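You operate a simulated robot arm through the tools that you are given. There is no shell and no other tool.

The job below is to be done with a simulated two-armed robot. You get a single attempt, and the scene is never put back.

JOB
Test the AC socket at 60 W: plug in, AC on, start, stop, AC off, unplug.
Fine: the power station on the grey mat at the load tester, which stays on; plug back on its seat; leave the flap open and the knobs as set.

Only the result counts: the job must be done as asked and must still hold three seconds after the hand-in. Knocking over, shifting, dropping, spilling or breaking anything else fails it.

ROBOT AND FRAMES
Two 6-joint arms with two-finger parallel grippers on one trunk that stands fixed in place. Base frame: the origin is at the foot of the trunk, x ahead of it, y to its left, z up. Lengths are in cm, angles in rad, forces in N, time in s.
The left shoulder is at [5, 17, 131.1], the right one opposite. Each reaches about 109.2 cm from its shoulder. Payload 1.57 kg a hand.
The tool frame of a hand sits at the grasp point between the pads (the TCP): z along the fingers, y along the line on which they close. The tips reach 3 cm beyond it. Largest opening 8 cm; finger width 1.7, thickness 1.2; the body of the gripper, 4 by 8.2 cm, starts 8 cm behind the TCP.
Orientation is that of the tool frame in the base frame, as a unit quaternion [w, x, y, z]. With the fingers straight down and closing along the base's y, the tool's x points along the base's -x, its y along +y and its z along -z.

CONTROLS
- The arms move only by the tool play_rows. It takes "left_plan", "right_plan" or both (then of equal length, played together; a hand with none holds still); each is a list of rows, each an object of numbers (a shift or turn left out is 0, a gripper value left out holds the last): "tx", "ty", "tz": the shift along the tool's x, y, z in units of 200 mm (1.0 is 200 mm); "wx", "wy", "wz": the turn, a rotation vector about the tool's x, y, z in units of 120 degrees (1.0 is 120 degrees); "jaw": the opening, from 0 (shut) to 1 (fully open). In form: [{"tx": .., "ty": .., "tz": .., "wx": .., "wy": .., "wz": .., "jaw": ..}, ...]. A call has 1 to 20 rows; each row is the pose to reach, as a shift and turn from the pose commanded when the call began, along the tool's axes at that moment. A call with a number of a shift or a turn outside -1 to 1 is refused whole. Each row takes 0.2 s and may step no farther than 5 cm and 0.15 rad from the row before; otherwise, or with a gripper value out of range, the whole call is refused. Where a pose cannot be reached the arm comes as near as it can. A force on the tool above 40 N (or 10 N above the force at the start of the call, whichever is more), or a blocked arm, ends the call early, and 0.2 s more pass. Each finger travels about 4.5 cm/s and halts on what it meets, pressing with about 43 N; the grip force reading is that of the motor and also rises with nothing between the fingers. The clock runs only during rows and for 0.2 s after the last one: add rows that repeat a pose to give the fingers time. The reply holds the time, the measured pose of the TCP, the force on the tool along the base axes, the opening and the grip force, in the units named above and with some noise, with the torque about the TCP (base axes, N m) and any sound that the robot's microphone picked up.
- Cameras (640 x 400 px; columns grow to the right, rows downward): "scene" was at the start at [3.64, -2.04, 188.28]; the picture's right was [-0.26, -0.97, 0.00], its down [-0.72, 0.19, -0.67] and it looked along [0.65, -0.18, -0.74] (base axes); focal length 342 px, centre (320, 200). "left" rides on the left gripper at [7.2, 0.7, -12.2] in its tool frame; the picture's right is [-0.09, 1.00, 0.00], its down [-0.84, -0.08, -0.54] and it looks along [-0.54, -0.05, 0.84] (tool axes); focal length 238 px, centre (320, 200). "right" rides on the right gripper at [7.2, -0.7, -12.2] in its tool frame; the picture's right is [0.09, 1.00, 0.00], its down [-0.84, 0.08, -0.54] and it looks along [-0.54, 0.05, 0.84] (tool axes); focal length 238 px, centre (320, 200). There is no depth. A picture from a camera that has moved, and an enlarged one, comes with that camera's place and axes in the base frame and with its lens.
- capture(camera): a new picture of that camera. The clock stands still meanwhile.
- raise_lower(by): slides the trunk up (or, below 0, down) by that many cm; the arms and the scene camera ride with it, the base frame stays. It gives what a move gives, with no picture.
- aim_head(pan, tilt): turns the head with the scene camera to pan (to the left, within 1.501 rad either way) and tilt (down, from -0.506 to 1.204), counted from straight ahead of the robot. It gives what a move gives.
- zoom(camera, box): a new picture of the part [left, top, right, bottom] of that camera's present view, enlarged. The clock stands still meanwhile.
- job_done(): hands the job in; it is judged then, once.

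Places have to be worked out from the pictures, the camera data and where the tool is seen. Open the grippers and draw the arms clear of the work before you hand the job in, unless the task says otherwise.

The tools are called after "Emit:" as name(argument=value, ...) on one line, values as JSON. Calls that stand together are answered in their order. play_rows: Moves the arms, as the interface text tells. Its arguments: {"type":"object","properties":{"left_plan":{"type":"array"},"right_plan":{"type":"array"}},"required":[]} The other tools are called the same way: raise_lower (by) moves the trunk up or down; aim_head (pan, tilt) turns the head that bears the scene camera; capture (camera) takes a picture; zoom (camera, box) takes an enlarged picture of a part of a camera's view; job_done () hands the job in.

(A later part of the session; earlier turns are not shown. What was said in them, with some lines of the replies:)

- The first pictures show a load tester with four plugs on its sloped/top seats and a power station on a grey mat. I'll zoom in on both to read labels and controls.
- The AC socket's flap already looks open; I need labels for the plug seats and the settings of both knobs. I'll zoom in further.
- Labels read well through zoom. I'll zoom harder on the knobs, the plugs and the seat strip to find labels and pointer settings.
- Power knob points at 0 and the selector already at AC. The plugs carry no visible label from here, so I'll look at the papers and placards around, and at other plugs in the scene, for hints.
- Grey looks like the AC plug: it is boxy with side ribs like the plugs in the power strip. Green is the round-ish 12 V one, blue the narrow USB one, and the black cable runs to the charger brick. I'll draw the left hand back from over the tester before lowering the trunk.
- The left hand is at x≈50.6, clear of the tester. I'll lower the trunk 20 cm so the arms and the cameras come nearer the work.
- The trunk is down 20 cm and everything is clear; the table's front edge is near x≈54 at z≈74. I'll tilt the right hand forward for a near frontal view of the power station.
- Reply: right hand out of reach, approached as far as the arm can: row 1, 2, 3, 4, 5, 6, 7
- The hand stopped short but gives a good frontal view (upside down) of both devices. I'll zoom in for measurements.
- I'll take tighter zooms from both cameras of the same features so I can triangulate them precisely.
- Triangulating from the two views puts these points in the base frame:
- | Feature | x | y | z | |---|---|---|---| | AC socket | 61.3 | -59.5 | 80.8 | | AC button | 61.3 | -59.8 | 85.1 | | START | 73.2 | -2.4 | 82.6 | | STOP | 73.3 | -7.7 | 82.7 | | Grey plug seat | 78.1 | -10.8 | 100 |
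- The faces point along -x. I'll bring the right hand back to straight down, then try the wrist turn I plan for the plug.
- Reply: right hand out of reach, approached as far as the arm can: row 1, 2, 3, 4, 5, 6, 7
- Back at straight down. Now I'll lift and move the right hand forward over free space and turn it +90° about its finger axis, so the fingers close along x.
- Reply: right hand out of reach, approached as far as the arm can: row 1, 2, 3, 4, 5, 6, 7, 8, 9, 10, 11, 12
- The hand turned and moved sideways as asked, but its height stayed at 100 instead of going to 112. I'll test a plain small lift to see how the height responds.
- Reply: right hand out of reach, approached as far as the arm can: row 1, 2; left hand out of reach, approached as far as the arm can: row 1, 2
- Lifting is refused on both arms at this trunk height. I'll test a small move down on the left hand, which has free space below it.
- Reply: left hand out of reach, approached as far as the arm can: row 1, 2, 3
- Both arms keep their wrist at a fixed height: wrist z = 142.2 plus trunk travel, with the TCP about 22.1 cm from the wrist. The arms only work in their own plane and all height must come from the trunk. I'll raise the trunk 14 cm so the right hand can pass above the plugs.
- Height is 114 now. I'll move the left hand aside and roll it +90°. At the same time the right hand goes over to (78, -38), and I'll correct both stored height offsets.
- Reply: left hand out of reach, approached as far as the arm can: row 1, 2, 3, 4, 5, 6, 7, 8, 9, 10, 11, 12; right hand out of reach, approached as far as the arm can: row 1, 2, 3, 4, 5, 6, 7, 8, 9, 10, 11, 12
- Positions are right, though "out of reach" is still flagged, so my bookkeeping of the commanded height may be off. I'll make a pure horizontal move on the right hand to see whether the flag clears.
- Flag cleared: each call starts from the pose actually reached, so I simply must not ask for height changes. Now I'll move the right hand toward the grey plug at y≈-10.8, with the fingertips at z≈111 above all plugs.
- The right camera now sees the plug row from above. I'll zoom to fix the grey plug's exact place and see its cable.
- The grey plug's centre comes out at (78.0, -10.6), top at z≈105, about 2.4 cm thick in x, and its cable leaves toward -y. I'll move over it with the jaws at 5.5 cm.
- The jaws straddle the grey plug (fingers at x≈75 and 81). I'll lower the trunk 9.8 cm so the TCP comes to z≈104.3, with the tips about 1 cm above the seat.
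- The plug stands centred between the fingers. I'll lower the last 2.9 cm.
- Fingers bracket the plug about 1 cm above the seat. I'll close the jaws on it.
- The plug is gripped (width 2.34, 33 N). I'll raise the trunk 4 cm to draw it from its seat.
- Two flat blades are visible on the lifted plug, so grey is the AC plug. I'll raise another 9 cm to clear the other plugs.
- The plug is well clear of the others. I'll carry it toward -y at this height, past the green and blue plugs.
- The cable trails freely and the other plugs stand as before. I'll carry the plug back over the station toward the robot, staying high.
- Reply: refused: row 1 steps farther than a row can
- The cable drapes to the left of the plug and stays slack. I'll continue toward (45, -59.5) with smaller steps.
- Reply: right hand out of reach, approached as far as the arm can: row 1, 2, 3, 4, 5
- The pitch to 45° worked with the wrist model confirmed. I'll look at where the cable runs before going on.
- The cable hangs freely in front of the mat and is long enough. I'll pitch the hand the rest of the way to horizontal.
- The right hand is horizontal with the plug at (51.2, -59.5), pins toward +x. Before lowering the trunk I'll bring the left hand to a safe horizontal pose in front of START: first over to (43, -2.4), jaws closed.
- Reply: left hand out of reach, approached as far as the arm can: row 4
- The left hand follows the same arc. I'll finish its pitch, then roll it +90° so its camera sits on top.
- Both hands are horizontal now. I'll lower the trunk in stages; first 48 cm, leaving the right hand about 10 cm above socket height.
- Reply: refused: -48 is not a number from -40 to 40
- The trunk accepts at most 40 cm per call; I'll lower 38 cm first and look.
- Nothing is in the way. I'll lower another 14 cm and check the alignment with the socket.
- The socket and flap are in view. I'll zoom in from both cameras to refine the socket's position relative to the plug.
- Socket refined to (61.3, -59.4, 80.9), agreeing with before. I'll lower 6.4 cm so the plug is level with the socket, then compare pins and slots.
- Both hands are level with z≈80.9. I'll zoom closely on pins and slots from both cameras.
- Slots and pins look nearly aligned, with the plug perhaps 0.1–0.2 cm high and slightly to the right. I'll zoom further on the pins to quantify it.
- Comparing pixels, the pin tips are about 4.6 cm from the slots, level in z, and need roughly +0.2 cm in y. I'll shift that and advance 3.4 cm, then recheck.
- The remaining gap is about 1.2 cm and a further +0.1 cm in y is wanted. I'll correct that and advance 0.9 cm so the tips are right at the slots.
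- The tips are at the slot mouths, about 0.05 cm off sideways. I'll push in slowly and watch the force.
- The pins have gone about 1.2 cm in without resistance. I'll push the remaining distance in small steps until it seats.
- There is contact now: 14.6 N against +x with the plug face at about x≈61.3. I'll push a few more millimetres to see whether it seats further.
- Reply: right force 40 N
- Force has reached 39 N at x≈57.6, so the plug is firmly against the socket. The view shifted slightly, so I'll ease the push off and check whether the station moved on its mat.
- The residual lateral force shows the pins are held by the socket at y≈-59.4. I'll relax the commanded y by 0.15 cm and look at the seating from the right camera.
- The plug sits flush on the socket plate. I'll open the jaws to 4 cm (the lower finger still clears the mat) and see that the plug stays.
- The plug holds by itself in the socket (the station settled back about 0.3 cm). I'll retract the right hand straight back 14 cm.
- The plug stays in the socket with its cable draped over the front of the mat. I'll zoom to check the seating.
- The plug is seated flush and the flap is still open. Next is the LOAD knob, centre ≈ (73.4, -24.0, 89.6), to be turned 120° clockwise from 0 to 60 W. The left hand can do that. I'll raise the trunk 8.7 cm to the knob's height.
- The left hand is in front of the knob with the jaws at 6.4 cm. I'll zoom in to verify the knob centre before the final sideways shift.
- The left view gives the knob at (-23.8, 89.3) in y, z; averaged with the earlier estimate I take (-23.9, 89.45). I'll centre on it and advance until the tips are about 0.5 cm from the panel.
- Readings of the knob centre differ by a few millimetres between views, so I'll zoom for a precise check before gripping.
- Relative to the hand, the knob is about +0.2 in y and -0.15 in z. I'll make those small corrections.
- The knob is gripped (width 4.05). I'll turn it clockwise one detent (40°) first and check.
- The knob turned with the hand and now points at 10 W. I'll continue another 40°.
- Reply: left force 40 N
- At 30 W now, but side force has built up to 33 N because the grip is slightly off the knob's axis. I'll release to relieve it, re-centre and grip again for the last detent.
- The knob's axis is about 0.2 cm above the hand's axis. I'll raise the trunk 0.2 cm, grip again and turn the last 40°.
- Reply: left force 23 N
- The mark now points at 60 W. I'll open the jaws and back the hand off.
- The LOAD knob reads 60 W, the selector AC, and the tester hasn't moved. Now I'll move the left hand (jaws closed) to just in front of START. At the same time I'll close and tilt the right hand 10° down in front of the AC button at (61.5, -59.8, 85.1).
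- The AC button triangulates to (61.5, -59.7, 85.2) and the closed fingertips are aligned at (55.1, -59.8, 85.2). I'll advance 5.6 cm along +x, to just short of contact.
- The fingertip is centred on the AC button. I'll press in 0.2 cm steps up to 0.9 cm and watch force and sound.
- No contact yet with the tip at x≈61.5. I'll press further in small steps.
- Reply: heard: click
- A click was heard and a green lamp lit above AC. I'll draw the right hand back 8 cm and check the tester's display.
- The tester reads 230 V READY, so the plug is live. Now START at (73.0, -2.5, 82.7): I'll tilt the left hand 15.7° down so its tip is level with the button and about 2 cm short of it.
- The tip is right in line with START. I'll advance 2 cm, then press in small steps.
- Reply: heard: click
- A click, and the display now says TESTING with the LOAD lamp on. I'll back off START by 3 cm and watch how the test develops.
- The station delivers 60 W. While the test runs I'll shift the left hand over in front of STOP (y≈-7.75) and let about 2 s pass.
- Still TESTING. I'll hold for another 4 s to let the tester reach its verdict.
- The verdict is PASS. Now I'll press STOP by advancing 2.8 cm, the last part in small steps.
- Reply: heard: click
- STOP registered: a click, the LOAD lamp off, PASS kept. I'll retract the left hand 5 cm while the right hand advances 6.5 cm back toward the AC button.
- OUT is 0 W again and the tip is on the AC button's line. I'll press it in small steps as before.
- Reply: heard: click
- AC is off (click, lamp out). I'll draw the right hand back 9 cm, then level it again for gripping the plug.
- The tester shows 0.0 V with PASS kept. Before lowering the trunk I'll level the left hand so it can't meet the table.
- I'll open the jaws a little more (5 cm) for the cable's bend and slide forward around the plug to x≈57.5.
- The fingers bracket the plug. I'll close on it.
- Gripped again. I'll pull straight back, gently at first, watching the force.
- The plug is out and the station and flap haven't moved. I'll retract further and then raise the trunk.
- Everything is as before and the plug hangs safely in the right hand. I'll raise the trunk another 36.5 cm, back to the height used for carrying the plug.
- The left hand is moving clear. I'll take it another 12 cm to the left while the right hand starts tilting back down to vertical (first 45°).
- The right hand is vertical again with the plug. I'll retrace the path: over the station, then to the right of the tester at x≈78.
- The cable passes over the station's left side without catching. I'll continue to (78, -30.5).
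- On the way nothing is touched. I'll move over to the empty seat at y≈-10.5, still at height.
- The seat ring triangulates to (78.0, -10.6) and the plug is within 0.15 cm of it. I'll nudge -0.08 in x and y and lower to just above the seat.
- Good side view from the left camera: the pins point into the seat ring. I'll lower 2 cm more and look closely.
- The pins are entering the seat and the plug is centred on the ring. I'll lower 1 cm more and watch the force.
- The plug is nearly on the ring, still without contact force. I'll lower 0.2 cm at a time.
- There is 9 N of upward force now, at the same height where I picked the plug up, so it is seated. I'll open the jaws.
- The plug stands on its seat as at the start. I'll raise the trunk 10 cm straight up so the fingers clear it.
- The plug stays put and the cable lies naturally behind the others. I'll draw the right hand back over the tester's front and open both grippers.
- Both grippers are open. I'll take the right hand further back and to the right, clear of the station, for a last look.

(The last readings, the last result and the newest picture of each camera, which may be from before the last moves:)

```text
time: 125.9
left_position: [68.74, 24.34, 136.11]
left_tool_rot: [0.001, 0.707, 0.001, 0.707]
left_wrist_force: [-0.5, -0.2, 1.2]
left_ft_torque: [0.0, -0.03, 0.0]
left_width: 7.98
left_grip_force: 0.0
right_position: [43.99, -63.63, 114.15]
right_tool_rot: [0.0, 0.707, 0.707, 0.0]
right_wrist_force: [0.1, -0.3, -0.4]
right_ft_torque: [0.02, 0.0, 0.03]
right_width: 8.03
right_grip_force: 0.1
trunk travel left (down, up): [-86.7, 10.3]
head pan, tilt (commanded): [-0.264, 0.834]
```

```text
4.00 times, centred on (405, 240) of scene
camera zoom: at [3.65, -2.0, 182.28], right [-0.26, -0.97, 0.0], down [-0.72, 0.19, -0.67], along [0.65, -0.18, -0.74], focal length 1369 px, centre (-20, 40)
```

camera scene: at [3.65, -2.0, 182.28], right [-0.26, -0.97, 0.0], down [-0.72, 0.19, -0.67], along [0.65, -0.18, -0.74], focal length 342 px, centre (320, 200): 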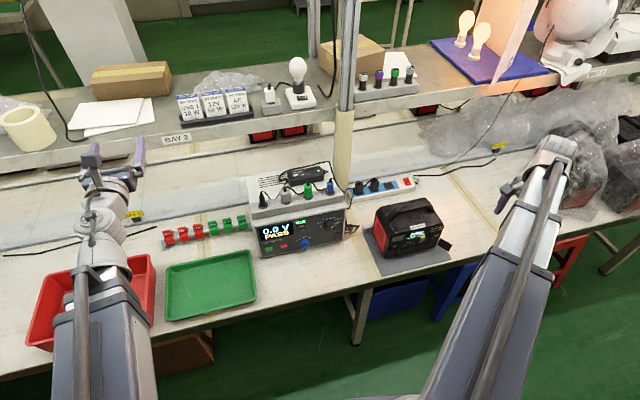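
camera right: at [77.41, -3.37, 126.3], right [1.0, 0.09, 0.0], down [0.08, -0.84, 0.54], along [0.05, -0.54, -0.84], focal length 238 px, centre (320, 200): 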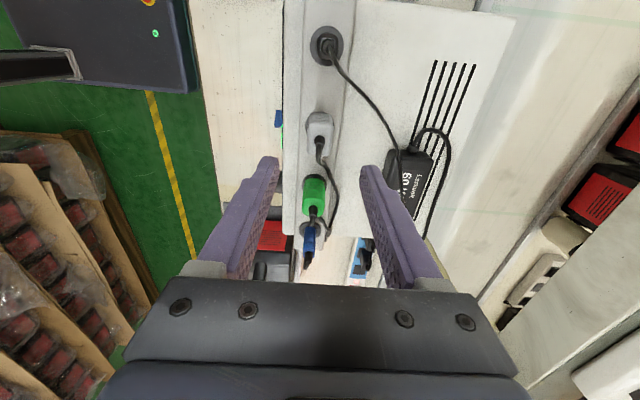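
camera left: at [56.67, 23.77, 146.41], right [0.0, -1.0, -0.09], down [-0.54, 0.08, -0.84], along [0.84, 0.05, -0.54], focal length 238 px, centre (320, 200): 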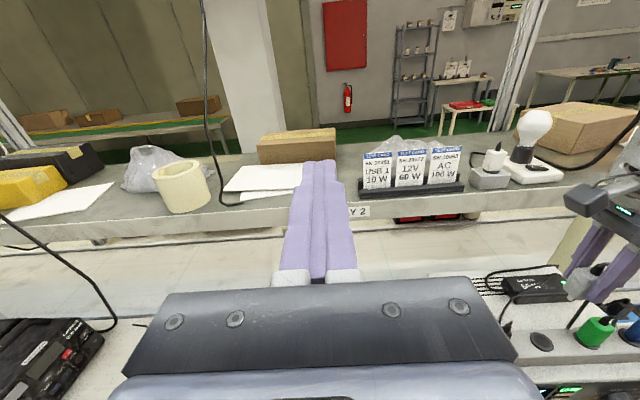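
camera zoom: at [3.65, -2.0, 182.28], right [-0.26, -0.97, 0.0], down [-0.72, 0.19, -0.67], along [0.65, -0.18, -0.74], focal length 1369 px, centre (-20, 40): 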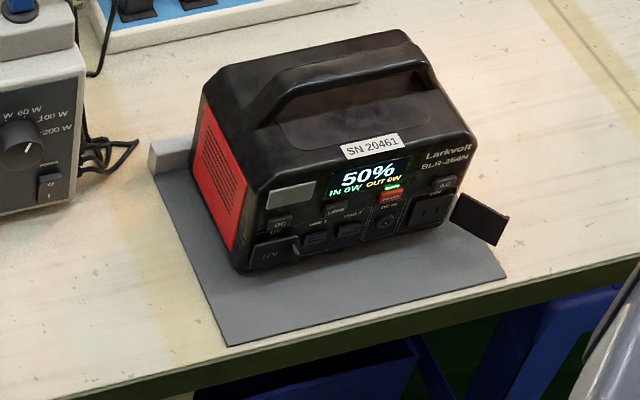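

All looks in order; I'll make a final close check of the plug on its seat, the knobs and the AC lamp.

Emit:
zoom(camera="scene", box=[260, 180, 324, 220])

Emit:
zoom(camera="scene", box=[290, 210, 354, 255])

Emit:
zoom(camera="scene", box=[405, 220, 455, 256])

```text
10.00 times, centred on (292, 200) of scene
camera zoom: at [3.65, -2.0, 182.28], right [-0.26, -0.97, 0.0], down [-0.72, 0.19, -0.67], along [0.65, -0.18, -0.74], focal length 3422 px, centre (600, 200)
```

zoom: 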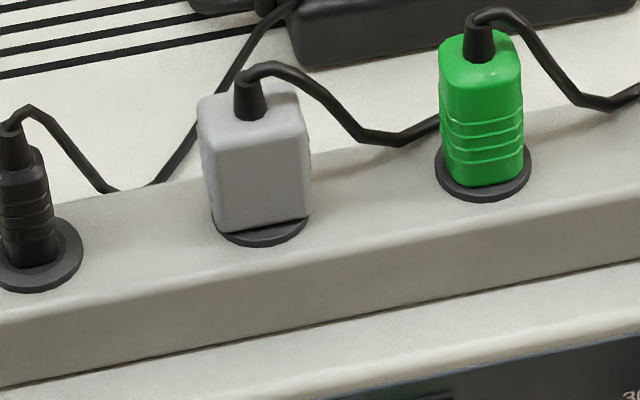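

```text
8.89 times, centred on (322, 232) of scene
camera zoom: at [3.65, -2.0, 182.28], right [-0.26, -0.97, 0.0], down [-0.72, 0.19, -0.67], along [0.65, -0.18, -0.74], focal length 3042 px, centre (302, -89)
```

zoom: 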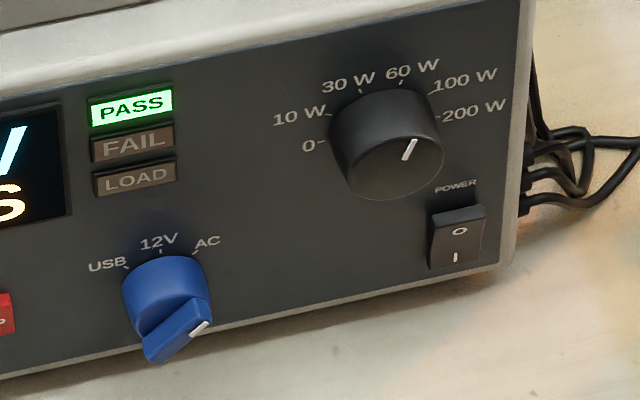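

```text
11.11 times, centred on (430, 238) of scene
camera zoom: at [3.65, -2.0, 182.28], right [-0.26, -0.97, 0.0], down [-0.72, 0.19, -0.67], along [0.65, -0.18, -0.74], focal length 3803 px, centre (-902, -222)
```

zoom: 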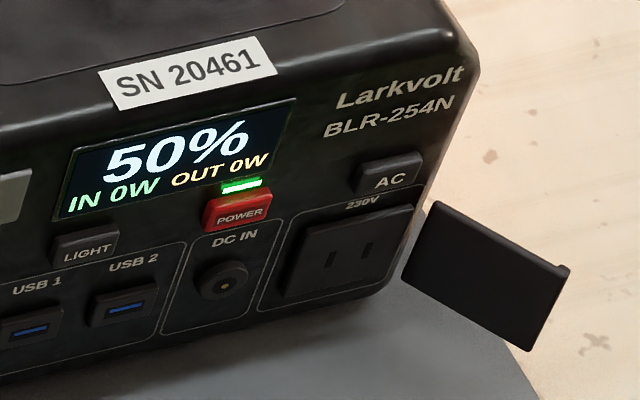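

The final check shows:
- The grey plug is back on its seat, and the flap is open.
- AC is off, and the station sits on its mat.
- The tester is on and shows PASS, with the knobs at AC and 60 W.
- Both grippers are open and clear.

Handing in.

Emit:
job_done()

```text
The job is handed in.
```

The AC socket passed its 60 W test: the load tester showed 230 V and PASS. I plugged in, switched AC on, started, stopped, switched AC off and unplugged, in that order, and the job is handed in.

- **Power station:** it is on the grey mat with AC off and the flap open. Pushing the plug in slid it back about 0.3 cm. Its battery went from 55% to 50% during the test.
- **Load tester:** it stays on, still showing PASS. I turned the LOAD knob from 0 to 60 W; the range knob was already at AC. Both are left there.
- **Plug:** the grey AC plug is back on its seat, and the other plugs look as they were.
- **Arms:** both grippers are open and clear of the bench.
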